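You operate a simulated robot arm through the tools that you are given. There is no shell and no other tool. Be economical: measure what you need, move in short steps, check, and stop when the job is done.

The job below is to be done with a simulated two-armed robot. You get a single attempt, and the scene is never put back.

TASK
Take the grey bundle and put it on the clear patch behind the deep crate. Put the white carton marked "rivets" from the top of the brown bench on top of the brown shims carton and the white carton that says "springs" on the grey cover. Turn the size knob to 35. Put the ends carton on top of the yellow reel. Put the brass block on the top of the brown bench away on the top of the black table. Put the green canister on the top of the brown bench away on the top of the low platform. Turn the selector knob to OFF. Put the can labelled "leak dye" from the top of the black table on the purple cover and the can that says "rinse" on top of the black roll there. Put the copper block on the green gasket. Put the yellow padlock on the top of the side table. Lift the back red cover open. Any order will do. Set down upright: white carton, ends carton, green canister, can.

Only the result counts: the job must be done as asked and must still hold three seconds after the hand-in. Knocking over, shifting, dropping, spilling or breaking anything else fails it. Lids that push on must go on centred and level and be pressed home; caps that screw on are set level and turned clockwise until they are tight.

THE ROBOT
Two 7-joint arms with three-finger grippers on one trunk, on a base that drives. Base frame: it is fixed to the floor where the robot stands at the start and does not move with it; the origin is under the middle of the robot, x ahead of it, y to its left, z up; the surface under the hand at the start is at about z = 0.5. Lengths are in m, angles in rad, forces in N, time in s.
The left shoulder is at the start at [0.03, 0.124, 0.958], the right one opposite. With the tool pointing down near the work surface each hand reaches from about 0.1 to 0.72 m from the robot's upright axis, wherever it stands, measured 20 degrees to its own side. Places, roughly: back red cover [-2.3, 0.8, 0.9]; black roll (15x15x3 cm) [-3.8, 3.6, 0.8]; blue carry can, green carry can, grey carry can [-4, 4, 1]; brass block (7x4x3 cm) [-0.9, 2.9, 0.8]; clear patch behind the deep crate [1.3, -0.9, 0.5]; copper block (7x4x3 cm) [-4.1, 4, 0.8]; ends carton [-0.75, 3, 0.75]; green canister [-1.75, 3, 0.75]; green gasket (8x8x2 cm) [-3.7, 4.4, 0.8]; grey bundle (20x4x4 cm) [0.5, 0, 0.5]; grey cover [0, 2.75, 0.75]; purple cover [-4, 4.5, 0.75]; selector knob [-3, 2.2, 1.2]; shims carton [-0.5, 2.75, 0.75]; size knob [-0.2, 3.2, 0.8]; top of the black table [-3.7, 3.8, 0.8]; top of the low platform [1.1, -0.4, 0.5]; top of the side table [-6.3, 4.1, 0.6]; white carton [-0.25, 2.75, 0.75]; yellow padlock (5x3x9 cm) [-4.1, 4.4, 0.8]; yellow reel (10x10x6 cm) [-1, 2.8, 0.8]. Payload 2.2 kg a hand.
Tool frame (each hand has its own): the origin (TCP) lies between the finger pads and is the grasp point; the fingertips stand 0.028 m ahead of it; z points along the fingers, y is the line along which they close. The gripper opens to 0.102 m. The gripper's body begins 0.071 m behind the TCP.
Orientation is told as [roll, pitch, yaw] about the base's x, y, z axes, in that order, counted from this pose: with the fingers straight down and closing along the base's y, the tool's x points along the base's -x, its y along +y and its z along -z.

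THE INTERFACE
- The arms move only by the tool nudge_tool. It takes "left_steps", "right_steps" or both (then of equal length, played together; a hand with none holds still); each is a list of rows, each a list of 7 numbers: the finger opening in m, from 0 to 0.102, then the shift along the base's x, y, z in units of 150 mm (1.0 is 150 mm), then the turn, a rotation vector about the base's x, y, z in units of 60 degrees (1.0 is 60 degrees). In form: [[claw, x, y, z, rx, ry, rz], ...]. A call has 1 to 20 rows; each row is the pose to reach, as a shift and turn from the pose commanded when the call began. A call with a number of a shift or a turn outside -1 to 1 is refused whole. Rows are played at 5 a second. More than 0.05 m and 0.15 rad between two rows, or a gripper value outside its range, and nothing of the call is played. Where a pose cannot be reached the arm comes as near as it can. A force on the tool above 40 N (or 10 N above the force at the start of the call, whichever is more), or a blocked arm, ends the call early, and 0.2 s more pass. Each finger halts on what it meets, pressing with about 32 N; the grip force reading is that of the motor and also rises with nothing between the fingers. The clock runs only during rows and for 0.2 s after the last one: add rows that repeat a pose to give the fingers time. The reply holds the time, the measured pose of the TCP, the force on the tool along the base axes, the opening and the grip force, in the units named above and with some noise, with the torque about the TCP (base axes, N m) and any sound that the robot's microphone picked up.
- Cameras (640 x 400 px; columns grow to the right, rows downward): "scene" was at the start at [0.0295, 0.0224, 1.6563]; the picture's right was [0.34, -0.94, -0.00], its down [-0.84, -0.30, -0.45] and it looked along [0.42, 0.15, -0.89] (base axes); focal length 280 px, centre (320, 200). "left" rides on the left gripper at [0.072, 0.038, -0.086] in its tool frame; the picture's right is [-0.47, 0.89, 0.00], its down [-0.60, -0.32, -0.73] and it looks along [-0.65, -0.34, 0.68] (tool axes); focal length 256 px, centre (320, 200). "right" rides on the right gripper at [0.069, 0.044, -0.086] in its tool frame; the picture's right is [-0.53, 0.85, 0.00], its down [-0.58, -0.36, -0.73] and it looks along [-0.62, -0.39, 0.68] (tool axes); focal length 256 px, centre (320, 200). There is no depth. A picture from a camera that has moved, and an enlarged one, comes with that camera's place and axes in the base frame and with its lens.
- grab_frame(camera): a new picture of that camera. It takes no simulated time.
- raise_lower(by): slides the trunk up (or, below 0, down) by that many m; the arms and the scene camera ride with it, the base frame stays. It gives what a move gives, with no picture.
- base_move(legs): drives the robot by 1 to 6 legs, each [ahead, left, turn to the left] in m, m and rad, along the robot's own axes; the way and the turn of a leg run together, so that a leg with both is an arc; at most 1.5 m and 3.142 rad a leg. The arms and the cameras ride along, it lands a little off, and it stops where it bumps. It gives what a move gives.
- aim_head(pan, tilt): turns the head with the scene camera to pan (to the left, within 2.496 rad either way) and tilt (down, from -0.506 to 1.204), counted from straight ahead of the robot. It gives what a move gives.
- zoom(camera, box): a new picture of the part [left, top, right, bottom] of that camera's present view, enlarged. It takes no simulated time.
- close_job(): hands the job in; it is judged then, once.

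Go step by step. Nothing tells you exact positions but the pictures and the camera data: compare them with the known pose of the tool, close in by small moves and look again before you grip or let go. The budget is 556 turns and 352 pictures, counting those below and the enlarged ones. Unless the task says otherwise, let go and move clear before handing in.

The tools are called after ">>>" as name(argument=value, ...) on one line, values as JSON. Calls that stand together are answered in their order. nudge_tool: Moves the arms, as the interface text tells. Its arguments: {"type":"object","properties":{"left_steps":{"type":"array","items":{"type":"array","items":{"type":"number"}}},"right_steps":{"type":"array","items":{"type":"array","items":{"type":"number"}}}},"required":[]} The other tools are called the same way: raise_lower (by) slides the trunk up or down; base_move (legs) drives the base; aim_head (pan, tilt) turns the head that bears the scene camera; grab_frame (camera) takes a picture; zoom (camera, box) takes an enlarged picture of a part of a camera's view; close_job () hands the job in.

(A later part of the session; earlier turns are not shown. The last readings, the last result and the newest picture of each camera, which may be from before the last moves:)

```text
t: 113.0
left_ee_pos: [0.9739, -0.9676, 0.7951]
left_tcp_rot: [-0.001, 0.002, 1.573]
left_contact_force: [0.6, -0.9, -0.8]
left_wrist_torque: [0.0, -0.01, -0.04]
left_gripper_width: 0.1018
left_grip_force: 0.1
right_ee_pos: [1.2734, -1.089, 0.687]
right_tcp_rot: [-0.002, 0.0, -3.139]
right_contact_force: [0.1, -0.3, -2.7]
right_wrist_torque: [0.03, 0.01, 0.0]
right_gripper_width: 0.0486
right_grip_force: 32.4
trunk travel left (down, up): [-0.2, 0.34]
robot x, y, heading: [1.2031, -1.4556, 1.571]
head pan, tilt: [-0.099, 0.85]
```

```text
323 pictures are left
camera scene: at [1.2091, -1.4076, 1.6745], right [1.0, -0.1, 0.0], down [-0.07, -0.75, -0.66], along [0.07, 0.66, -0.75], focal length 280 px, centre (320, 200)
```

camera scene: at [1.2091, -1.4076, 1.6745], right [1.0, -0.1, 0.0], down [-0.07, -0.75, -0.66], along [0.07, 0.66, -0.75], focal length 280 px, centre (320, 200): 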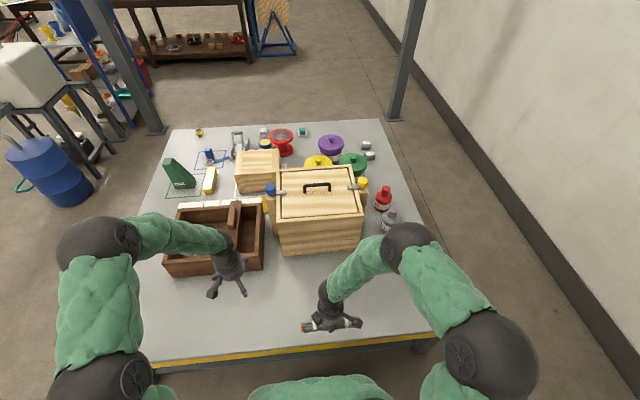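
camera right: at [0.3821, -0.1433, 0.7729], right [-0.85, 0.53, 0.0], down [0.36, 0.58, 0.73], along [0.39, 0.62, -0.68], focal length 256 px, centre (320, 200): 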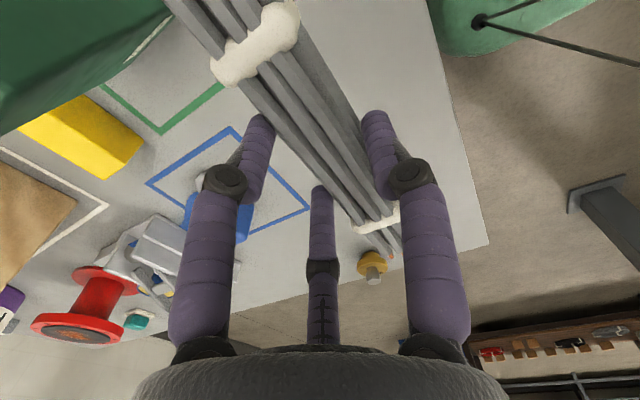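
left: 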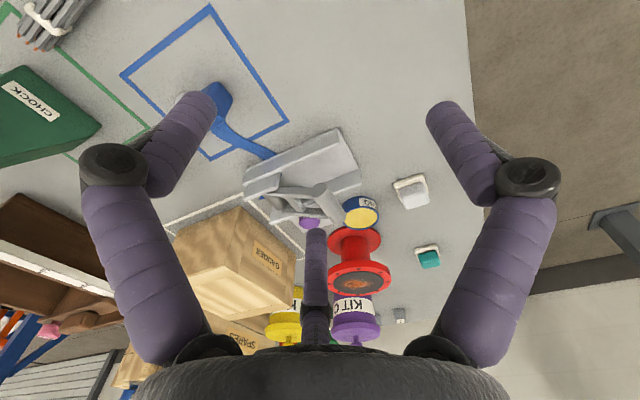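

Patch is clear. Moving the bundle over [1.29, -0.90] and lowering.

>>> nudge_tool(right_steps=[[0.0, 0.03, 0.3, 0, 0, 0, 0], [0.0, 0.06, 0.6, 0, 0, 0, 0], [0.0, 0.11, 0.9, 0, 0, 0, 0], [0.0, 0.11, 1.0, -0.2, 0, 0, 0], [0.0, 0.11, 1.0, -0.4, 0, 0, 0], [0.0, 0.11, 1.0, -0.4, 0, 0, 0]])

>>> nudge_tool(right_steps=[[0.0, 0, 0.26, -0.1, 0, 0, 0], [0.0, 0, 0.26, -0.3, 0, 0, 0], [0.0, 0, 0.26, -0.45, 0, 0, 0], [0.0, 0, 0.26, -0.53, 0, 0, 0], [0.0, 0, 0.26, -0.57, 0, 0, 0], [0.0, 0, 0.26, -0.58, 0, 0, 0]])

>>> grab_frame(camera="right")

```text
t: 114.4
left_ee_pos: [0.9755, -0.968, 0.7953]
left_tcp_rot: [0.0, 0.0, 1.573]
left_contact_force: [-0.7, 0.0, 0.2]
left_wrist_torque: [-0.01, 0.03, -0.03]
left_gripper_width: 0.1019
left_grip_force: 0.0
right_ee_pos: [1.2886, -0.9376, 0.6278]
right_tcp_rot: [-0.003, 0.001, -3.138]
right_contact_force: [0.2, 0.0, -1.6]
right_wrist_torque: [0.03, 0.02, -0.01]
right_gripper_width: 0.0486
right_grip_force: 31.8
trunk travel left (down, up): [-0.2, 0.34]
robot x, y, heading: [1.2033, -1.4586, 1.571]
head pan, tilt: [-0.099, 0.85]
```

```text
t: 115.8
left_ee_pos: [0.976, -0.9685, 0.7946]
left_tcp_rot: [0.0, 0.0, 1.572]
left_contact_force: [-0.4, -0.9, -0.3]
left_wrist_torque: [0.02, -0.02, 0.0]
left_gripper_width: 0.1019
left_grip_force: 0.0
right_ee_pos: [1.2899, -0.8994, 0.5403]
right_tcp_rot: [-0.002, -0.001, -3.138]
right_contact_force: [-0.2, -0.4, -1.0]
right_wrist_torque: [0.0, 0.02, 0.0]
right_gripper_width: 0.0487
right_grip_force: 32.0
trunk travel left (down, up): [-0.2, 0.34]
robot x, y, heading: [1.203, -1.4542, 1.571]
head pan, tilt: [-0.099, 0.85]
```

```text
322 pictures are left
camera right: at [1.3578, -0.9451, 0.6264], right [-0.53, -0.85, 0.0], down [-0.58, 0.36, 0.73], along [-0.62, 0.39, -0.68], focal length 256 px, centre (320, 200)
```

right: 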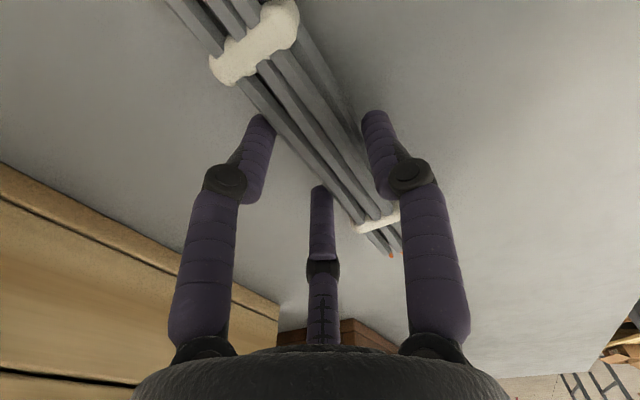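

>>> nudge_tool(right_steps=[[0.0, 0, 0, -0.01, 0, 0, 0], [0.0, 0, 0, -0.025, 0, 0, 0], [0.03, 0, 0, -0.025, 0, 0, 0], [0.06, 0, 0, -0.025, 0, 0, 0], [0.09, 0, 0, -0.02, 0, 0, 0], [0.102, 0, 0, -0.02, 0, 0, 0], [0.102, 0, 0, 0.0, 0, 0, 0], [0.102, 0, 0, 0.2, 0, 0, 0], [0.102, 0, 0, 0.5, 0, 0, 0], [0.102, 0, 0, 0.8, 0, 0, 0], [0.102, 0, 0, 1.0, 0, 0, 0]])

>>> grab_frame(camera="right")

>>> aim_head(pan=0, tilt=1.0)

>>> grab_frame(camera="scene")

```text
t: 118.2
left_ee_pos: [0.9749, -0.9684, 0.7949]
left_tcp_rot: [-0.001, -0.002, 1.573]
left_contact_force: [-0.4, -0.8, -0.7]
left_wrist_torque: [0.04, 0.03, 0.04]
left_gripper_width: 0.102
left_grip_force: 0.1
right_ee_pos: [1.2901, -0.902, 0.6919]
right_tcp_rot: [-0.003, 0.001, -3.136]
right_contact_force: [0.2, -0.6, 0.8]
right_wrist_torque: [0.02, -0.01, -0.01]
right_gripper_width: 0.1019
right_grip_force: 0.0
trunk travel left (down, up): [-0.2, 0.34]
robot x, y, heading: [1.201, -1.4559, 1.567]
head pan, tilt: [-0.099, 0.85]
```

```text
321 pictures are left
camera right: at [1.359, -0.9461, 0.7777], right [-0.53, -0.85, 0.0], down [-0.58, 0.36, 0.73], along [-0.62, 0.39, -0.68], focal length 256 px, centre (320, 200)
```

right: 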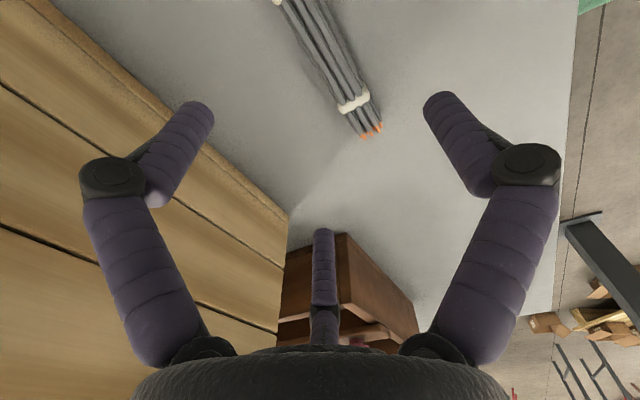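

```text
t: 118.9
left_ee_pos: [0.9755, -0.9684, 0.7946]
left_tcp_rot: [0.0, 0.001, 1.572]
left_contact_force: [0.3, 0.7, 0.7]
left_wrist_torque: [-0.02, 0.0, 0.02]
left_gripper_width: 0.1021
left_grip_force: 0.1
right_ee_pos: [1.2914, -0.9005, 0.6909]
right_tcp_rot: [-0.003, -0.001, -3.136]
right_contact_force: [0.3, -0.3, -0.1]
right_wrist_torque: [0.01, 0.03, 0.0]
right_gripper_width: 0.1018
right_grip_force: 0.1
trunk travel left (down, up): [-0.2, 0.34]
robot x, y, heading: [1.2034, -1.4557, 1.568]
head pan, tilt: [0.0, 1.0]
```

```text
320 pictures are left
camera scene: at [1.2013, -1.4157, 1.6633], right [1.0, 0.0, 0.0], down [0.0, -0.84, -0.54], along [0.0, 0.54, -0.84], focal length 280 px, centre (320, 200)
```

scene: 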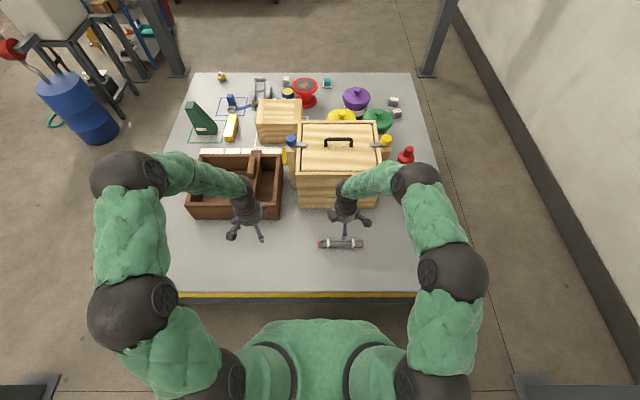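

The bundle is placed. Now I'll retrace the detour back and go to the brown bench.

>>> nudge_tool(right_steps=[[0.102, 0, -0.25, 0.2, 0, 0, 0], [0.102, 0, -0.5, 0.4, 0, 0, 0], [0.102, 0, -0.75, 0.5, 0, 0, 0], [0.102, 0, -1.0, 0.5, 0, 0, 0]])

>>> raise_lower(by=0.25)

>>> base_move(legs=[[-0.33, 0, 0], [0, 0.6, 0], [-0.4, 0.4, 0], [-0.16, 0.7, 0], [-0.72, 0, 0]])

```text
t: 119.9
left_ee_pos: [0.9752, -0.9679, 0.7954]
left_tcp_rot: [0.0, 0.0, 1.573]
left_contact_force: [-1.0, 0.1, -0.3]
left_wrist_torque: [0.0, 0.0, -0.01]
left_gripper_width: 0.1024
left_grip_force: 0.1
right_ee_pos: [1.2899, -1.0523, 0.7654]
right_tcp_rot: [-0.004, -0.001, -3.136]
right_contact_force: [-0.1, -0.1, 0.4]
right_wrist_torque: [-0.01, 0.0, 0.01]
right_gripper_width: 0.1021
right_grip_force: 0.0
trunk travel left (down, up): [-0.2, 0.34]
robot x, y, heading: [1.2022, -1.4543, 1.573]
head pan, tilt: [0.0, 1.0]
```

```text
t: 122.4
left_ee_pos: [0.9745, -0.9681, 1.0445]
left_tcp_rot: [-0.001, 0.003, 1.574]
left_contact_force: [-0.4, -0.2, -0.3]
left_wrist_torque: [0.01, 0.01, -0.01]
left_gripper_width: 0.102
left_grip_force: 0.0
right_ee_pos: [1.2907, -1.0512, 1.0142]
right_tcp_rot: [-0.002, -0.001, -3.138]
right_contact_force: [0.0, -0.2, 0.0]
right_wrist_torque: [0.02, -0.01, 0.03]
right_gripper_width: 0.102
right_grip_force: 0.0
trunk travel left (down, up): [-0.45, 0.09]
robot x, y, heading: [1.2019, -1.4573, 1.573]
head pan, tilt: [0.0, 1.0]
```

```text
t: 124.8
left_ee_pos: [0.9768, -1.2808, 1.0404]
left_tcp_rot: [0.0, 0.01, 1.571]
left_contact_force: [-0.9, -0.1, 0.0]
left_wrist_torque: [-0.01, 0.0, 0.01]
left_gripper_width: 0.1019
left_grip_force: 0.0
right_ee_pos: [1.2923, -1.3624, 1.0107]
right_tcp_rot: [0.007, 0.0, -3.139]
right_contact_force: [0.2, -0.8, 0.1]
right_wrist_torque: [0.01, 0.03, -0.02]
right_gripper_width: 0.102
right_grip_force: 0.0
trunk travel left (down, up): [-0.45, 0.09]
robot x, y, heading: [1.2039, -1.7787, 1.573]
head pan, tilt: [0.0, 1.0]
stopped in leg 1: the robot was blocked; the commanded pose is now the measured one
```

>>> base_move(legs=[[0.06, 0.1, 0], [0, 0.5, 0], [-0.46, 0.4, 0], [-0.16, 0.7, 0], [-0.72, 0, 0]])

```text
t: 138.7
left_ee_pos: [-0.7494, -2.5701, 1.0461]
left_tcp_rot: [0.0, 0.0, 1.558]
left_contact_force: [0.5, 0.6, 0.5]
left_wrist_torque: [0.02, -0.01, 0.02]
left_gripper_width: 0.1022
left_grip_force: 0.2
right_ee_pos: [-0.4341, -2.6574, 1.0144]
right_tcp_rot: [-0.002, -0.001, 3.132]
right_contact_force: [-0.2, -0.9, 0.3]
right_wrist_torque: [-0.01, 0.01, -0.03]
right_gripper_width: 0.1021
right_grip_force: 0.1
trunk travel left (down, up): [-0.45, 0.09]
robot x, y, heading: [-0.5282, -3.0599, 1.557]
head pan, tilt: [0.0, 1.0]
```

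>>> base_move(legs=[[0, 1.5, 0.014], [0, 0.3, 0]])

```text
t: 147.7
left_ee_pos: [-2.5603, -2.6137, 1.0448]
left_tcp_rot: [-0.002, 0.0, 1.609]
left_contact_force: [0.3, -0.6, -0.6]
left_wrist_torque: [0.01, -0.05, 0.0]
left_gripper_width: 0.1021
left_grip_force: 0.1
right_ee_pos: [-2.2428, -2.6857, 1.0141]
right_tcp_rot: [-0.004, 0.001, -3.099]
right_contact_force: [-0.6, 0.4, 0.1]
right_wrist_torque: [0.0, -0.02, 0.0]
right_gripper_width: 0.1021
right_grip_force: 0.1
trunk travel left (down, up): [-0.45, 0.09]
robot x, y, heading: [-2.3154, -3.0961, 1.606]
head pan, tilt: [0.0, 1.0]
```

>>> base_move(legs=[[0, 0.02, -0.036], [0.6, 0, 0]])

>>> grab_frame(camera="scene")

```text
t: 151.6
left_ee_pos: [-2.5607, -1.9896, 1.045]
left_tcp_rot: [0.0, 0.002, 1.568]
left_contact_force: [0.7, -0.6, -0.6]
left_wrist_torque: [0.03, 0.02, 0.03]
left_gripper_width: 0.1019
left_grip_force: 0.1
right_ee_pos: [-2.247, -2.0733, 1.0141]
right_tcp_rot: [-0.002, -0.001, -3.141]
right_contact_force: [0.0, 0.3, -0.2]
right_wrist_torque: [-0.01, 0.0, -0.02]
right_gripper_width: 0.1022
right_grip_force: 0.0
trunk travel left (down, up): [-0.45, 0.09]
robot x, y, heading: [-2.3352, -2.4766, 1.568]
head pan, tilt: [0.0, 1.0]
```

```text
319 pictures are left
camera scene: at [-2.3363, -2.4377, 1.9132], right [1.0, 0.0, 0.0], down [0.0, -0.84, -0.54], along [0.0, 0.54, -0.84], focal length 280 px, centre (320, 200)
```

scene: 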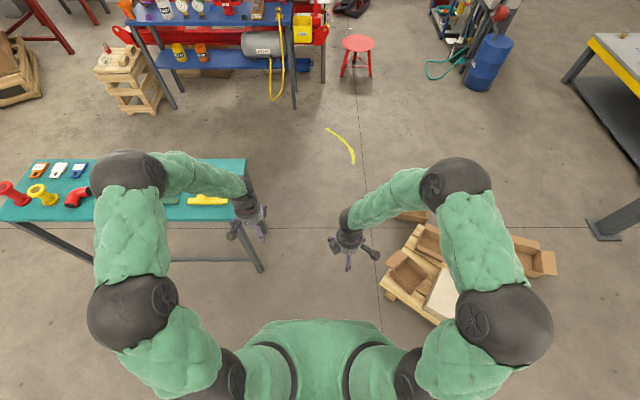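

>>> base_move(legs=[[1.5, 0, 0], [0.35, 0, 0], [0, -1.15, 0], [0, 0, 3.14], [0, 1.12, 0]])

```text
t: 179.1
left_ee_pos: [0.1608, -1.1136, 1.0454]
left_tcp_rot: [0.001, 0.001, -1.583]
left_contact_force: [-0.5, -0.1, 0.1]
left_wrist_torque: [0.01, -0.02, -0.01]
left_gripper_width: 0.1021
left_grip_force: 0.1
right_ee_pos: [-0.1537, -1.0281, 1.0141]
right_tcp_rot: [-0.002, 0.002, -0.01]
right_contact_force: [-0.1, 0.8, -0.3]
right_wrist_torque: [-0.03, 0.03, -0.02]
right_gripper_width: 0.1018
right_grip_force: 0.2
trunk travel left (down, up): [-0.45, 0.09]
robot x, y, heading: [-0.0601, -0.6218, -1.581]
head pan, tilt: [0.0, 1.0]
```

>>> aim_head(pan=2.45, tilt=0.7)

>>> grab_frame(camera="scene")

>>> aim_head(pan=-2.45, tilt=0.7)

>>> grab_frame(camera="scene")

```text
t: 181.3
left_ee_pos: [0.1619, -1.1126, 1.0448]
left_tcp_rot: [0.0, 0.0, -1.583]
left_contact_force: [-0.3, 0.5, -1.2]
left_wrist_torque: [0.02, 0.05, 0.01]
left_gripper_width: 0.1019
left_grip_force: 0.0
right_ee_pos: [-0.1542, -1.0285, 1.0131]
right_tcp_rot: [-0.003, 0.001, -0.009]
right_contact_force: [-0.2, -0.9, 0.2]
right_wrist_torque: [-0.02, 0.02, -0.01]
right_gripper_width: 0.1021
right_grip_force: 0.1
trunk travel left (down, up): [-0.45, 0.09]
robot x, y, heading: [-0.0583, -0.6253, -1.582]
head pan, tilt: [2.45, 0.7]
```

```text
318 pictures are left
camera scene: at [-0.0035, -0.5275, 1.9367], right [0.76, -0.65, 0.0], down [-0.42, -0.49, -0.77], along [0.49, 0.58, -0.64], focal length 280 px, centre (320, 200)
```

scene: 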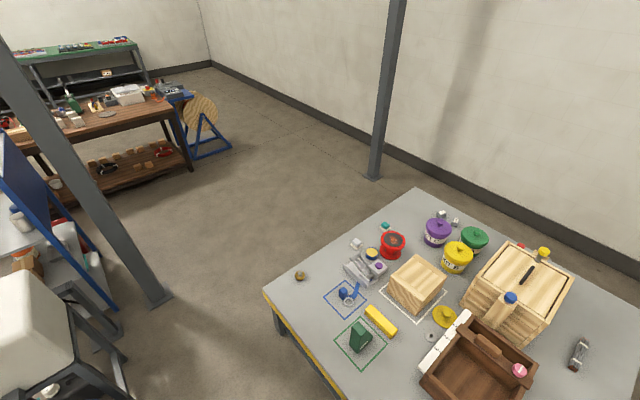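

```text
t: 185.2
left_ee_pos: [0.1606, -1.1135, 1.0456]
left_tcp_rot: [0.0, 0.002, -1.583]
left_contact_force: [0.5, -0.6, 0.9]
left_wrist_torque: [0.0, -0.01, 0.02]
left_gripper_width: 0.102
left_grip_force: 0.0
right_ee_pos: [-0.1527, -1.0269, 1.0143]
right_tcp_rot: [-0.004, 0.0, -0.008]
right_contact_force: [-0.1, 0.0, -0.8]
right_wrist_torque: [-0.03, 0.02, 0.02]
right_gripper_width: 0.1019
right_grip_force: 0.0
trunk travel left (down, up): [-0.45, 0.09]
robot x, y, heading: [-0.0575, -0.6253, -1.579]
head pan, tilt: [-2.45, 0.7]
```

```text
317 pictures are left
camera scene: at [-0.1118, -0.5262, 1.9367], right [0.78, 0.63, 0.0], down [0.41, -0.5, -0.77], along [-0.48, 0.59, -0.64], focal length 280 px, centre (320, 200)
```

scene: 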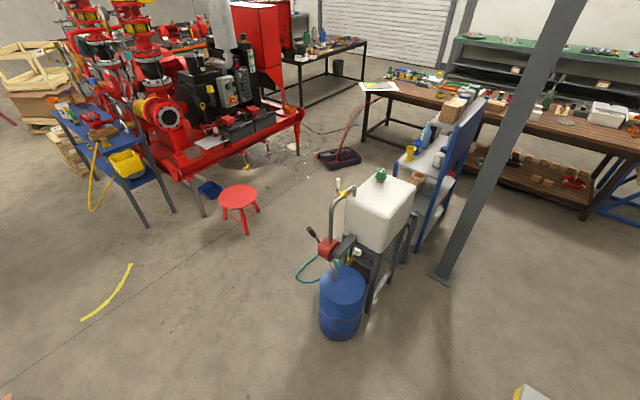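

The gap by the post is tight for a 0.33 m half-width base, so I'll go by the open corridor around x = -1.4 to the brown bench.

>>> base_move(legs=[[0, -1.36, 0.01], [0, 0, 3.14], [0.7, 0, 0]])

>>> aim_head(pan=0, tilt=0.6)

>>> grab_frame(camera="scene")

```text
t: 202.8
left_ee_pos: [-1.5836, 0.6221, 1.0445]
left_tcp_rot: [0.0, 0.004, 1.52]
left_contact_force: [0.0, -0.6, -0.4]
left_wrist_torque: [0.01, 0.01, 0.01]
left_gripper_width: 0.1019
left_grip_force: 0.1
right_ee_pos: [-1.2747, 0.5233, 1.0137]
right_tcp_rot: [-0.002, 0.0, 3.092]
right_contact_force: [-0.8, 0.5, 0.5]
right_wrist_torque: [0.0, 0.01, -0.02]
right_gripper_width: 0.1017
right_grip_force: 0.0
trunk travel left (down, up): [-0.45, 0.09]
robot x, y, heading: [-1.3838, 0.1227, 1.517]
head pan, tilt: [-2.45, 0.7]
```

```text
t: 205.0
left_ee_pos: [-1.5854, 0.6215, 1.0452]
left_tcp_rot: [0.0, 0.001, 1.518]
left_contact_force: [-0.3, 0.3, 0.4]
left_wrist_torque: [-0.01, -0.01, 0.02]
left_gripper_width: 0.1021
left_grip_force: 0.0
right_ee_pos: [-1.2744, 0.5224, 1.0136]
right_tcp_rot: [-0.003, 0.0, 3.092]
right_contact_force: [0.4, -0.6, -0.5]
right_wrist_torque: [-0.01, 0.0, 0.0]
right_gripper_width: 0.102
right_grip_force: 0.0
trunk travel left (down, up): [-0.45, 0.09]
robot x, y, heading: [-1.3855, 0.1219, 1.522]
head pan, tilt: [0.0, 0.6]
```

```text
316 pictures are left
camera scene: at [-1.3825, 0.1812, 1.9453], right [1.0, -0.05, 0.0], down [-0.03, -0.56, -0.82], along [0.04, 0.82, -0.57], focal length 280 px, centre (320, 200)
```

scene: 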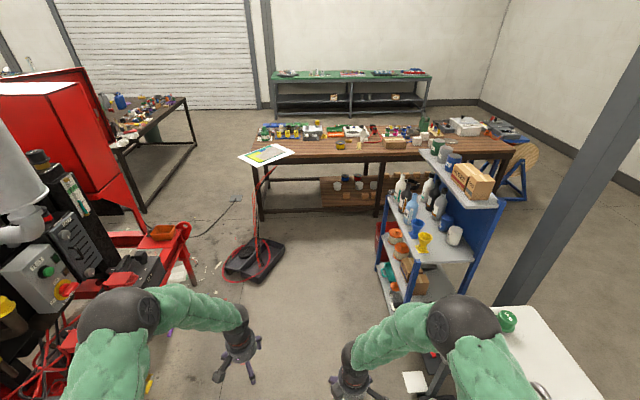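

>>> zoom(camera="scene", box=[240, 110, 540, 170])

>>> base_move(legs=[[1.38, 0.0, 0.05], [0.68, -0.25, 0]])

>>> grab_frame(camera="scene")

```text
2.13 times, centred on (390, 140) of scene
camera zoom: at [-1.3825, 0.1812, 1.9453], right [1.0, -0.05, 0.0], down [-0.03, -0.56, -0.82], along [0.04, 0.82, -0.57], focal length 598 px, centre (171, 328)
```

zoom: 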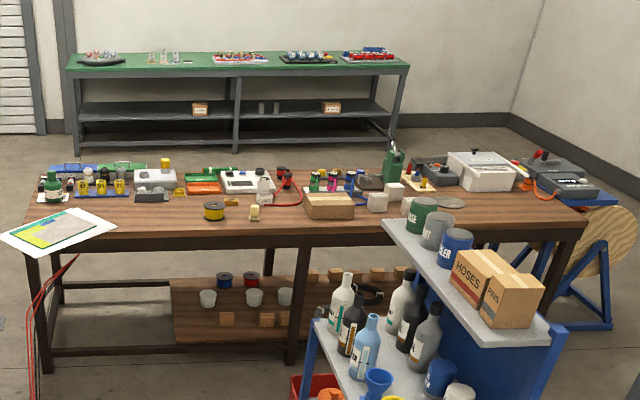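

```text
t: 215.4
left_ee_pos: [-1.2886, 2.6611, 1.0449]
left_tcp_rot: [0.0, 0.0, 1.555]
left_contact_force: [0.1, -0.2, -0.1]
left_wrist_torque: [-0.02, 0.02, 0.0]
left_gripper_width: 0.1021
left_grip_force: 0.1
right_ee_pos: [-0.9764, 2.5743, 1.0135]
right_tcp_rot: [-0.002, 0.0, 3.128]
right_contact_force: [-0.2, -0.8, -0.7]
right_wrist_torque: [-0.04, 0.01, -0.02]
right_gripper_width: 0.102
right_grip_force: 0.1
trunk travel left (down, up): [-0.45, 0.09]
robot x, y, heading: [-1.0686, 2.1697, 1.554]
head pan, tilt: [0.0, 0.6]
```

```text
314 pictures are left
camera scene: at [-1.07, 2.2286, 1.9453], right [1.0, -0.02, 0.0], down [-0.01, -0.57, -0.82], along [0.01, 0.82, -0.57], focal length 280 px, centre (320, 200)
```

scene: 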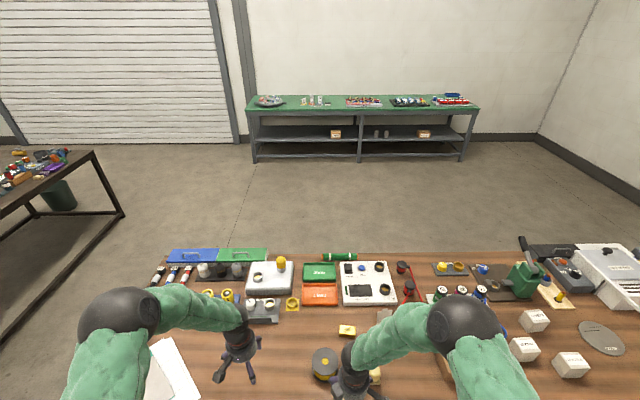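

>>> aim_head(pan=-0.5, tilt=0.95)

>>> grab_frame(camera="scene")

>>> aim_head(pan=0.5, tilt=0.95)

>>> grab_frame(camera="scene")

```text
t: 216.3
left_ee_pos: [-1.2896, 2.6605, 1.0455]
left_tcp_rot: [0.0, 0.002, 1.554]
left_contact_force: [0.6, -0.3, -0.4]
left_wrist_torque: [-0.03, 0.02, -0.03]
left_gripper_width: 0.1019
left_grip_force: 0.1
right_ee_pos: [-0.9761, 2.5726, 1.0133]
right_tcp_rot: [-0.002, 0.001, 3.127]
right_contact_force: [0.0, -0.4, -0.2]
right_wrist_torque: [-0.01, -0.02, 0.01]
right_gripper_width: 0.1021
right_grip_force: 0.1
trunk travel left (down, up): [-0.45, 0.09]
robot x, y, heading: [-1.0714, 2.1694, 1.554]
head pan, tilt: [-0.499, 0.949]
```

```text
313 pictures are left
camera scene: at [-1.0358, 2.2031, 1.9169], right [0.87, -0.49, 0.0], down [-0.4, -0.71, -0.58], along [0.29, 0.51, -0.81], focal length 280 px, centre (320, 200)
```

scene: 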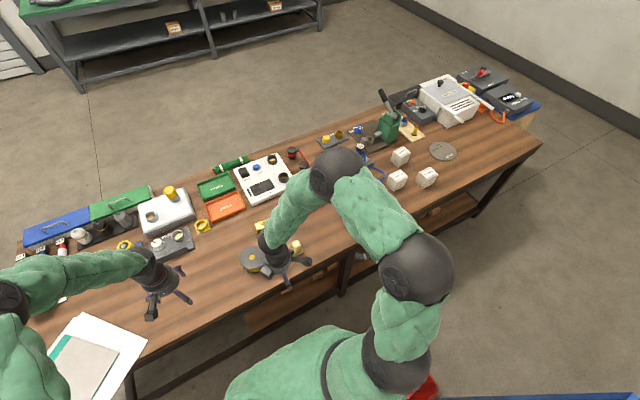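

```text
t: 217.6
left_ee_pos: [-1.2886, 2.6615, 1.0454]
left_tcp_rot: [0.0, 0.001, 1.556]
left_contact_force: [-0.2, 0.4, 0.0]
left_wrist_torque: [-0.03, 0.01, -0.01]
left_gripper_width: 0.102
left_grip_force: 0.0
right_ee_pos: [-0.9758, 2.5722, 1.0136]
right_tcp_rot: [-0.003, 0.001, 3.127]
right_contact_force: [0.0, -0.6, 0.2]
right_wrist_torque: [0.02, 0.0, -0.02]
right_gripper_width: 0.1021
right_grip_force: 0.1
trunk travel left (down, up): [-0.45, 0.09]
robot x, y, heading: [-1.0678, 2.1708, 1.551]
head pan, tilt: [0.499, 0.949]
```

```text
312 pictures are left
camera scene: at [-1.1053, 2.2042, 1.9169], right [0.89, 0.46, 0.0], down [0.38, -0.72, -0.58], along [-0.27, 0.52, -0.81], focal length 280 px, centre (320, 200)
```

scene: 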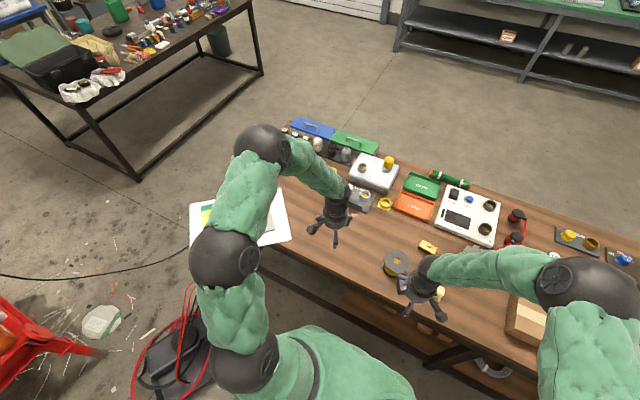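

>>> aim_head(pan=-1.5, tilt=0.9)

>>> grab_frame(camera="scene")

```text
t: 219.6
left_ee_pos: [-1.288, 2.6612, 1.0442]
left_tcp_rot: [0.0, 0.003, 1.556]
left_contact_force: [0.2, 0.7, -0.1]
left_wrist_torque: [0.02, -0.02, 0.01]
left_gripper_width: 0.1018
left_grip_force: 0.1
right_ee_pos: [-0.975, 2.5727, 1.0134]
right_tcp_rot: [-0.002, 0.0, 3.129]
right_contact_force: [0.2, 0.1, -0.7]
right_wrist_torque: [-0.01, -0.02, 0.01]
right_gripper_width: 0.102
right_grip_force: 0.2
trunk travel left (down, up): [-0.45, 0.09]
robot x, y, heading: [-1.0718, 2.1657, 1.553]
head pan, tilt: [-1.499, 0.901]
```

```text
311 pictures are left
camera scene: at [-0.9962, 2.1441, 1.9205], right [0.06, -1.0, 0.0], down [-0.78, -0.04, -0.62], along [0.62, 0.03, -0.78], focal length 280 px, centre (320, 200)
```

scene: 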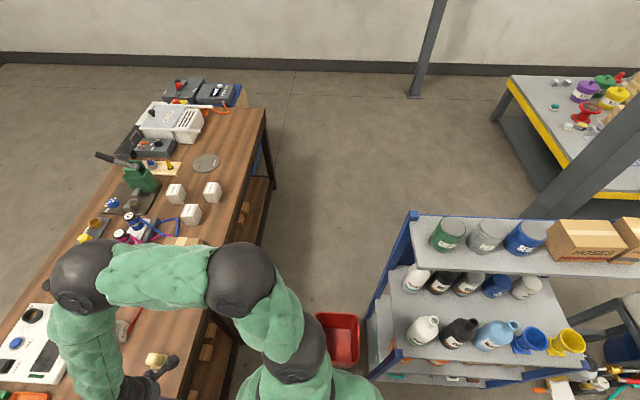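

The right half of the bench isn't reachable from this aisle (bin and shelf block it). From here I can do the ends carton onto the reel; looking with both hand cameras.

>>> grab_frame(camera="right")

>>> aim_head(pan=-0.1, tilt=1.1)

>>> grab_frame(camera="scene")

```text
310 pictures are left
camera right: at [-0.908, 2.5268, 1.0996], right [-0.55, -0.84, 0.0], down [-0.57, 0.37, 0.73], along [-0.61, 0.4, -0.68], focal length 256 px, centre (320, 200)
```

right: 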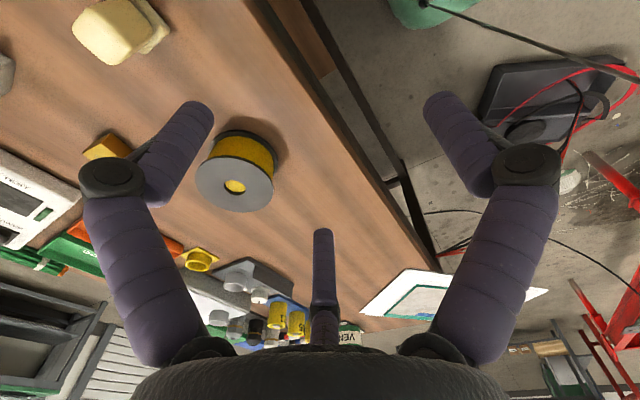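

```text
t: 221.1
left_ee_pos: [-1.2893, 2.6594, 1.0451]
left_tcp_rot: [-0.001, 0.002, 1.556]
left_contact_force: [-0.1, 0.1, -0.4]
left_wrist_torque: [0.0, 0.01, -0.01]
left_gripper_width: 0.1019
left_grip_force: 0.0
right_ee_pos: [-0.9756, 2.5721, 1.0139]
right_tcp_rot: [-0.004, 0.001, 3.128]
right_contact_force: [-0.3, -0.4, 1.1]
right_wrist_torque: [-0.01, 0.03, 0.0]
right_gripper_width: 0.1018
right_grip_force: 0.1
trunk travel left (down, up): [-0.45, 0.09]
robot x, y, heading: [-1.0682, 2.1698, 1.557]
head pan, tilt: [-0.099, 1.1]
```

```text
309 pictures are left
camera scene: at [-1.0642, 2.2025, 1.9067], right [0.99, -0.12, 0.0], down [-0.1, -0.89, -0.45], along [0.05, 0.45, -0.89], focal length 280 px, centre (320, 200)
```

scene: 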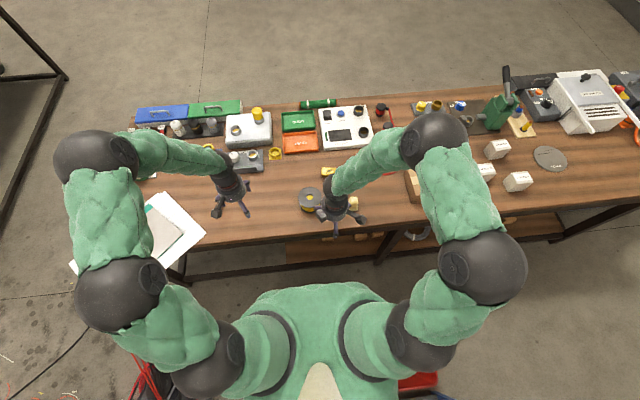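

>>> zoom(camera="right", box=[0, 0, 240, 150])

>>> nudge_tool(right_steps=[[0.102, 0.3, -0.1, 0, 0, 0, 0], [0.102, 0.6, -0.2, 0, 0, 0, 0], [0.102, 0.9, -0.3, 0, 0, 0, 0]])

>>> zoom(camera="scene", box=[220, 80, 460, 240])

>>> grab_frame(camera="right")

```text
2.67 times, centred on (120, 75) of right
camera zoom: at [-0.908, 2.5268, 1.0996], right [-0.55, -0.84, 0.0], down [-0.57, 0.37, 0.73], along [-0.61, 0.4, -0.68], focal length 683 px, centre (853, 533)
```

zoom: 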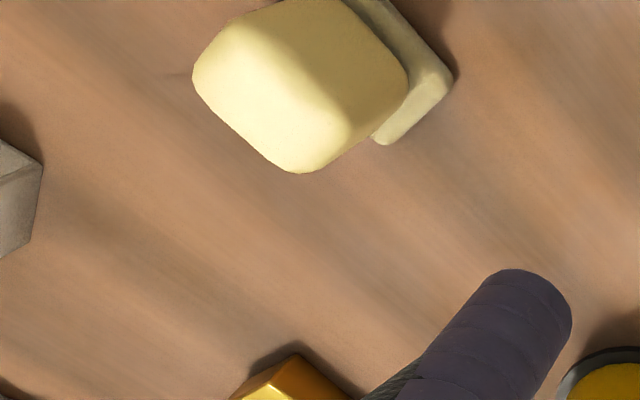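

```text
t: 221.9
left_ee_pos: [-1.2874, 2.6601, 1.0454]
left_tcp_rot: [-0.001, 0.0, 1.555]
left_contact_force: [1.3, 0.3, 0.2]
left_wrist_torque: [0.03, 0.05, -0.01]
left_gripper_width: 0.1022
left_grip_force: 0.0
right_ee_pos: [-0.8417, 2.5281, 1.0147]
right_tcp_rot: [-0.006, -0.002, 3.13]
right_contact_force: [0.4, -1.0, -0.1]
right_wrist_torque: [0.02, 0.02, 0.01]
right_gripper_width: 0.1023
right_grip_force: 0.1
trunk travel left (down, up): [-0.45, 0.09]
robot x, y, heading: [-1.0687, 2.1645, 1.552]
head pan, tilt: [-0.099, 1.1]
```

```text
2.50 times, centred on (340, 160) of scene
camera zoom: at [-1.0624, 2.2015, 1.9067], right [0.99, -0.11, 0.0], down [-0.1, -0.88, -0.45], along [0.05, 0.45, -0.89], focal length 701 px, centre (270, 300)
```

zoom: 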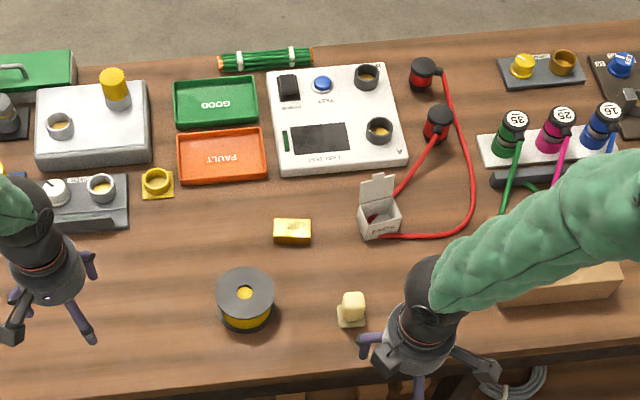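

```text
306 pictures are left
camera right: at [-0.7748, 2.4823, 1.1], right [-0.55, -0.84, 0.0], down [-0.57, 0.37, 0.73], along [-0.61, 0.4, -0.68], focal length 256 px, centre (320, 200)
```

right: 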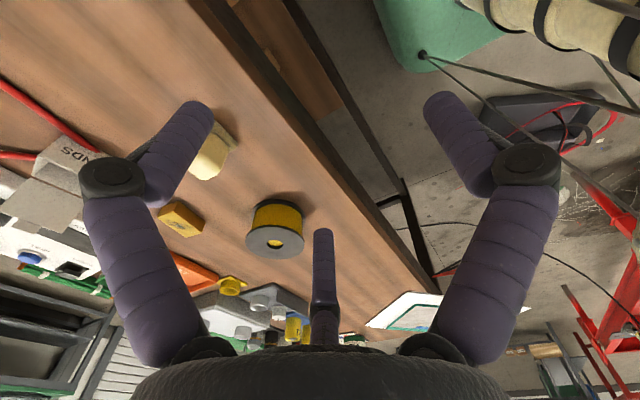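

The open-topped "ENDS" carton is near [-0.77, 2.93], and the reel near [-1.04, 2.775]. I need to be a little closer; trying a small forward move.

>>> base_move(legs=[[0.1, 0, 0.015], [0, -0.1, 0]])

>>> aim_head(pan=-1.5, tilt=1.15)

>>> grab_frame(camera="scene")

```text
t: 223.7
left_ee_pos: [-1.2153, 2.7572, 1.0461]
left_tcp_rot: [0.004, 0.003, 1.572]
left_contact_force: [1.5, -0.1, 0.3]
left_wrist_torque: [-0.04, 0.08, -0.01]
left_gripper_width: 0.102
left_grip_force: 0.0
right_ee_pos: [-0.7685, 2.6334, 1.014]
right_tcp_rot: [-0.004, -0.005, -3.137]
right_contact_force: [2.0, 0.0, 0.3]
right_wrist_torque: [-0.01, 0.12, -0.01]
right_gripper_width: 0.1019
right_grip_force: 0.0
trunk travel left (down, up): [-0.45, 0.09]
robot x, y, heading: [-0.9938, 2.267, 1.571]
head pan, tilt: [-0.099, 1.1]
stopped in leg 2: the robot was blocked; the commanded pose is now the measured one
```

```text
t: 225.3
left_ee_pos: [-1.2196, 2.7569, 1.0442]
left_tcp_rot: [0.001, 0.003, 1.573]
left_contact_force: [0.6, 0.5, 0.0]
left_wrist_torque: [0.01, 0.01, 0.01]
left_gripper_width: 0.102
left_grip_force: 0.0
right_ee_pos: [-0.7716, 2.6332, 1.015]
right_tcp_rot: [-0.004, 0.001, -3.137]
right_contact_force: [-0.3, -0.4, -0.6]
right_wrist_torque: [0.03, -0.01, 0.02]
right_gripper_width: 0.1019
right_grip_force: 0.1
trunk travel left (down, up): [-0.45, 0.09]
robot x, y, heading: [-0.9959, 2.2709, 1.577]
head pan, tilt: [-1.499, 1.15]
```

```text
305 pictures are left
camera scene: at [-0.9332, 2.2443, 1.9035], right [0.07, -1.0, 0.0], down [-0.91, -0.07, -0.41], along [0.41, 0.03, -0.91], focal length 280 px, centre (320, 200)
```

scene: 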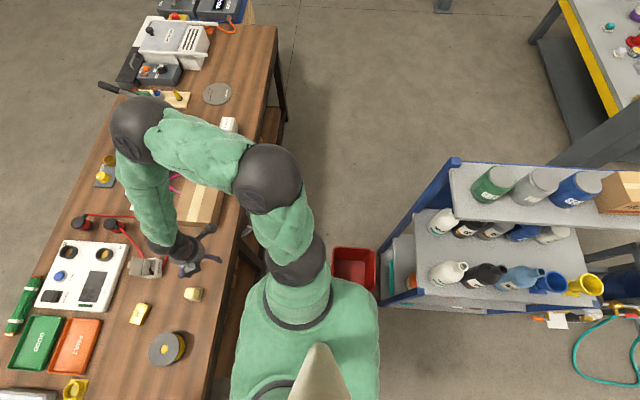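

>>> base_move(legs=[[0, 0.02, 0]])

>>> nudge_tool(right_steps=[[0.102, 0.0, 0.3, 0, 0, 0, 0], [0.102, 0.1, 0.6, 0, 0, 0, 0], [0.102, 0.15, 0.9, 0, 0, 0, 0], [0.102, 0.2, 1.0, 0, 0, 0, 0]])

>>> grab_frame(camera="right")

>>> aim_head(pan=-0.1, tilt=1.1)

>>> zoom(camera="scene", box=[260, 100, 460, 240])

```text
t: 226.1
left_ee_pos: [-1.236, 2.7578, 1.0454]
left_tcp_rot: [0.001, 0.003, 1.572]
left_contact_force: [0.5, 0.4, 0.3]
left_wrist_torque: [0.04, 0.02, -0.01]
left_gripper_width: 0.102
left_grip_force: 0.1
right_ee_pos: [-0.7899, 2.6331, 1.0146]
right_tcp_rot: [-0.004, -0.003, -3.136]
right_contact_force: [0.0, -0.1, -0.3]
right_wrist_torque: [-0.02, 0.04, 0.02]
right_gripper_width: 0.1019
right_grip_force: 0.2
trunk travel left (down, up): [-0.45, 0.09]
robot x, y, heading: [-1.0105, 2.2695, 1.573]
head pan, tilt: [-1.499, 1.15]
```

```text
t: 227.1
left_ee_pos: [-1.2375, 2.757, 1.0459]
left_tcp_rot: [-0.002, 0.002, 1.571]
left_contact_force: [0.5, 0.2, 0.1]
left_wrist_torque: [-0.02, 0.03, -0.01]
left_gripper_width: 0.102
left_grip_force: 0.1
right_ee_pos: [-0.7632, 2.7838, 1.014]
right_tcp_rot: [-0.002, -0.001, -3.138]
right_contact_force: [0.1, -0.7, -0.2]
right_wrist_torque: [-0.03, 0.03, 0.0]
right_gripper_width: 0.1022
right_grip_force: 0.1
trunk travel left (down, up): [-0.45, 0.09]
robot x, y, heading: [-1.0156, 2.2664, 1.573]
head pan, tilt: [-1.499, 1.15]
```

```text
304 pictures are left
camera right: at [-0.6948, 2.7392, 1.0995], right [-0.53, -0.85, 0.0], down [-0.58, 0.36, 0.73], along [-0.62, 0.39, -0.68], focal length 256 px, centre (320, 200)
```

right: 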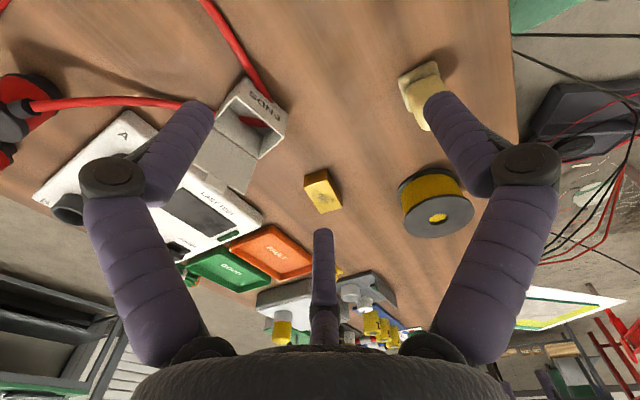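

```text
t: 228.6
left_ee_pos: [-1.2385, 2.7568, 1.0447]
left_tcp_rot: [0.0, 0.0, 1.572]
left_contact_force: [0.8, 0.4, -0.4]
left_wrist_torque: [0.01, 0.02, 0.03]
left_gripper_width: 0.1022
left_grip_force: 0.2
right_ee_pos: [-0.7627, 2.7838, 1.0141]
right_tcp_rot: [-0.003, -0.001, -3.138]
right_contact_force: [0.5, 0.3, -0.2]
right_wrist_torque: [-0.02, 0.0, -0.02]
right_gripper_width: 0.1017
right_grip_force: 0.1
trunk travel left (down, up): [-0.45, 0.09]
robot x, y, heading: [-1.0145, 2.2694, 1.576]
head pan, tilt: [-0.099, 1.1]
```

```text
2.86 times, centred on (360, 170) of scene
camera zoom: at [-1.0064, 2.3028, 1.9066], right [0.99, -0.1, 0.0], down [-0.09, -0.89, -0.45], along [0.05, 0.45, -0.89], focal length 801 px, centre (206, 286)
```

zoom: 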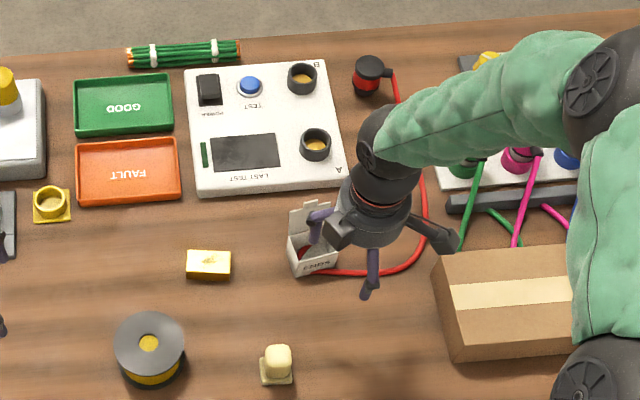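

>>> zoom(camera="right", box=[140, 50, 340, 200])

>>> nudge_tool(right_steps=[[0.102, 0.3, 0, 0, 0, 0, 0], [0.102, 0.6, 0, 0, 0, 0, 0], [0.102, 0.9, 0, 0, 0, 0, 0]])

>>> grab_frame(camera="right")

>>> zoom(camera="scene", box=[300, 100, 440, 200])

```text
2.67 times, centred on (240, 125) of right
camera zoom: at [-0.6954, 2.7391, 1.0999], right [-0.53, -0.85, 0.0], down [-0.58, 0.36, 0.73], along [-0.62, 0.39, -0.68], focal length 683 px, centre (533, 400)
```

zoom: 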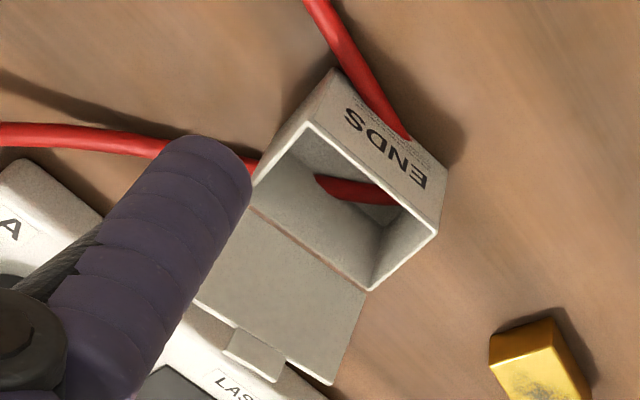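

```text
t: 229.4
left_ee_pos: [-1.2377, 2.7553, 1.0447]
left_tcp_rot: [0.001, 0.003, 1.573]
left_contact_force: [-0.2, 0.3, -0.2]
left_wrist_torque: [-0.02, 0.02, -0.01]
left_gripper_width: 0.1021
left_grip_force: 0.0
right_ee_pos: [-0.6247, 2.7841, 1.0147]
right_tcp_rot: [-0.004, -0.002, -3.137]
right_contact_force: [0.2, -0.9, -0.1]
right_wrist_torque: [0.02, 0.0, 0.02]
right_gripper_width: 0.1019
right_grip_force: 0.1
trunk travel left (down, up): [-0.45, 0.09]
robot x, y, heading: [-1.0154, 2.2673, 1.57]
head pan, tilt: [-0.099, 1.1]
```

```text
301 pictures are left
camera right: at [-0.5568, 2.7385, 1.1004], right [-0.53, -0.85, 0.0], down [-0.58, 0.36, 0.73], along [-0.62, 0.39, -0.68], focal length 256 px, centre (320, 200)
```

right: 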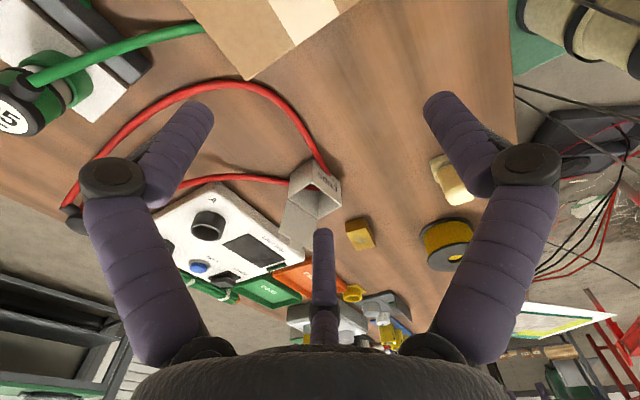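

```text
4.00 times, centred on (370, 150) of scene
camera zoom: at [-1.0044, 2.3025, 1.9066], right [1.0, -0.1, 0.0], down [-0.09, -0.89, -0.45], along [0.04, 0.45, -0.89], focal length 1122 px, centre (120, 400)
```

zoom: 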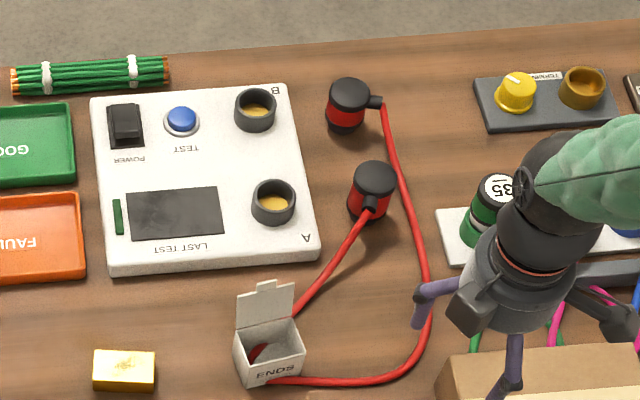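

The carton with the ENDS label is open-topped, its flap on the far side, roughly 6–7 cm wide at about [-0.79, 2.915]. I'll bring the right hand above it and refine.

>>> nudge_tool(right_steps=[[0.102, -0.3, 0.2, 0, 0, 0, 0.03], [0.102, -0.6, 0.4, 0, 0, 0, 0.06], [0.102, -0.9, 0.6, 0, 0, 0, 0.09], [0.102, -1.0, 0.8, -0.1, 0, 0, 0.12], [0.102, -1.0, 0.83, -0.3, 0, 0, 0.12], [0.102, -1.0, 0.83, -0.4, 0, 0, 0.12], [0.102, -1.0, 0.83, -0.4, 0, 0, 0.12]])

>>> grab_frame(camera="right")

>>> zoom(camera="scene", box=[300, 100, 440, 200])

```text
refused: row 1 steps farther than a row can; nothing moved
```

```text
299 pictures are left
camera right: at [-0.5568, 2.7385, 1.1004], right [-0.53, -0.85, 0.0], down [-0.58, 0.36, 0.73], along [-0.62, 0.39, -0.68], focal length 256 px, centre (320, 200)
```

right: 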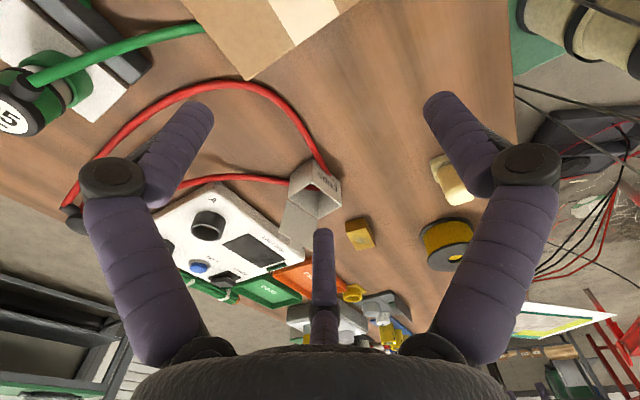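

```text
4.00 times, centred on (370, 150) of scene
camera zoom: at [-1.0044, 2.3025, 1.9066], right [1.0, -0.1, 0.0], down [-0.09, -0.89, -0.45], along [0.04, 0.45, -0.89], focal length 1122 px, centre (120, 400)
```

zoom: 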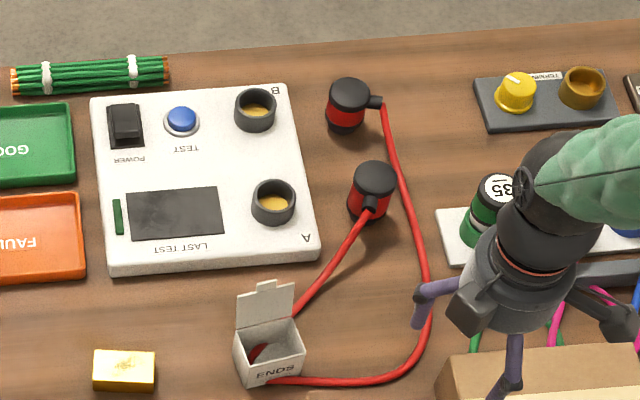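

Triangulating gives a bench top at z≈0.78 and the carton at about [-0.782, 2.884, top 0.841]. Moving above it in finer steps.

>>> nudge_tool(right_steps=[[0.102, -0.2, 0.12, 0, 0, 0, 0.03], [0.102, -0.4, 0.24, 0, 0, 0, 0.06], [0.102, -0.6, 0.36, 0, 0, 0, 0.09], [0.102, -0.8, 0.48, 0, 0, 0, 0.12], [0.102, -1.0, 0.6, 0, 0, 0, 0.12], [0.102, -1.0, 0.62, -0.3, 0, 0, 0.12], [0.102, -1.0, 0.62, -0.6, 0, 0, 0.12], [0.102, -1.0, 0.62, -0.6, 0, 0, 0.12]])

>>> grab_frame(camera="right")

>>> zoom(camera="scene", box=[300, 100, 440, 200])

```text
t: 231.2
left_ee_pos: [-1.2379, 2.7556, 1.0451]
left_tcp_rot: [0.0, -0.002, 1.572]
left_contact_force: [-0.2, 0.1, 1.4]
left_wrist_torque: [0.01, 0.01, -0.01]
left_gripper_width: 0.102
left_grip_force: 0.0
right_ee_pos: [-0.7777, 2.8767, 0.9231]
right_tcp_rot: [-0.003, 0.001, -3.012]
right_contact_force: [0.3, -0.4, -0.4]
right_wrist_torque: [0.0, 0.01, 0.0]
right_gripper_width: 0.1021
right_grip_force: 0.1
trunk travel left (down, up): [-0.45, 0.09]
robot x, y, heading: [-1.0123, 2.2663, 1.572]
head pan, tilt: [-0.099, 1.1]
```

```text
297 pictures are left
camera right: at [-0.7043, 2.8394, 1.009], right [-0.42, -0.91, 0.0], down [-0.62, 0.28, 0.73], along [-0.66, 0.31, -0.68], focal length 256 px, centre (320, 200)
```

right: 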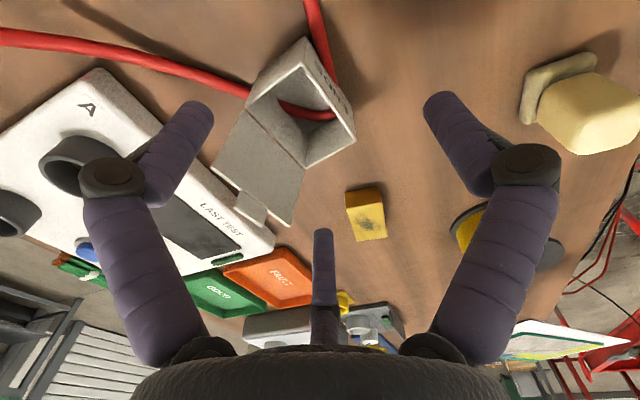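

```text
4.00 times, centred on (370, 150) of scene
camera zoom: at [-1.0065, 2.302, 1.9067], right [1.0, -0.1, 0.0], down [-0.09, -0.89, -0.45], along [0.04, 0.45, -0.89], focal length 1122 px, centre (120, 400)
```

zoom: 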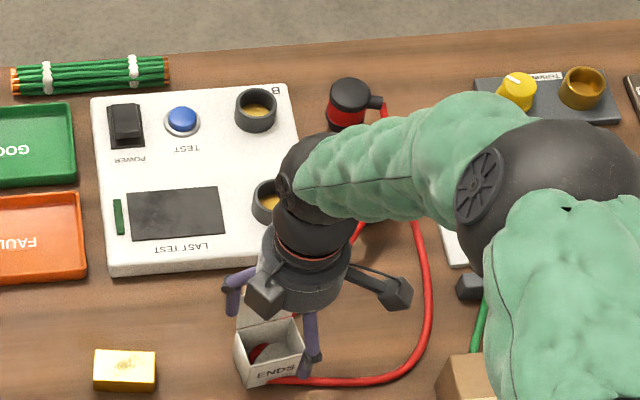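

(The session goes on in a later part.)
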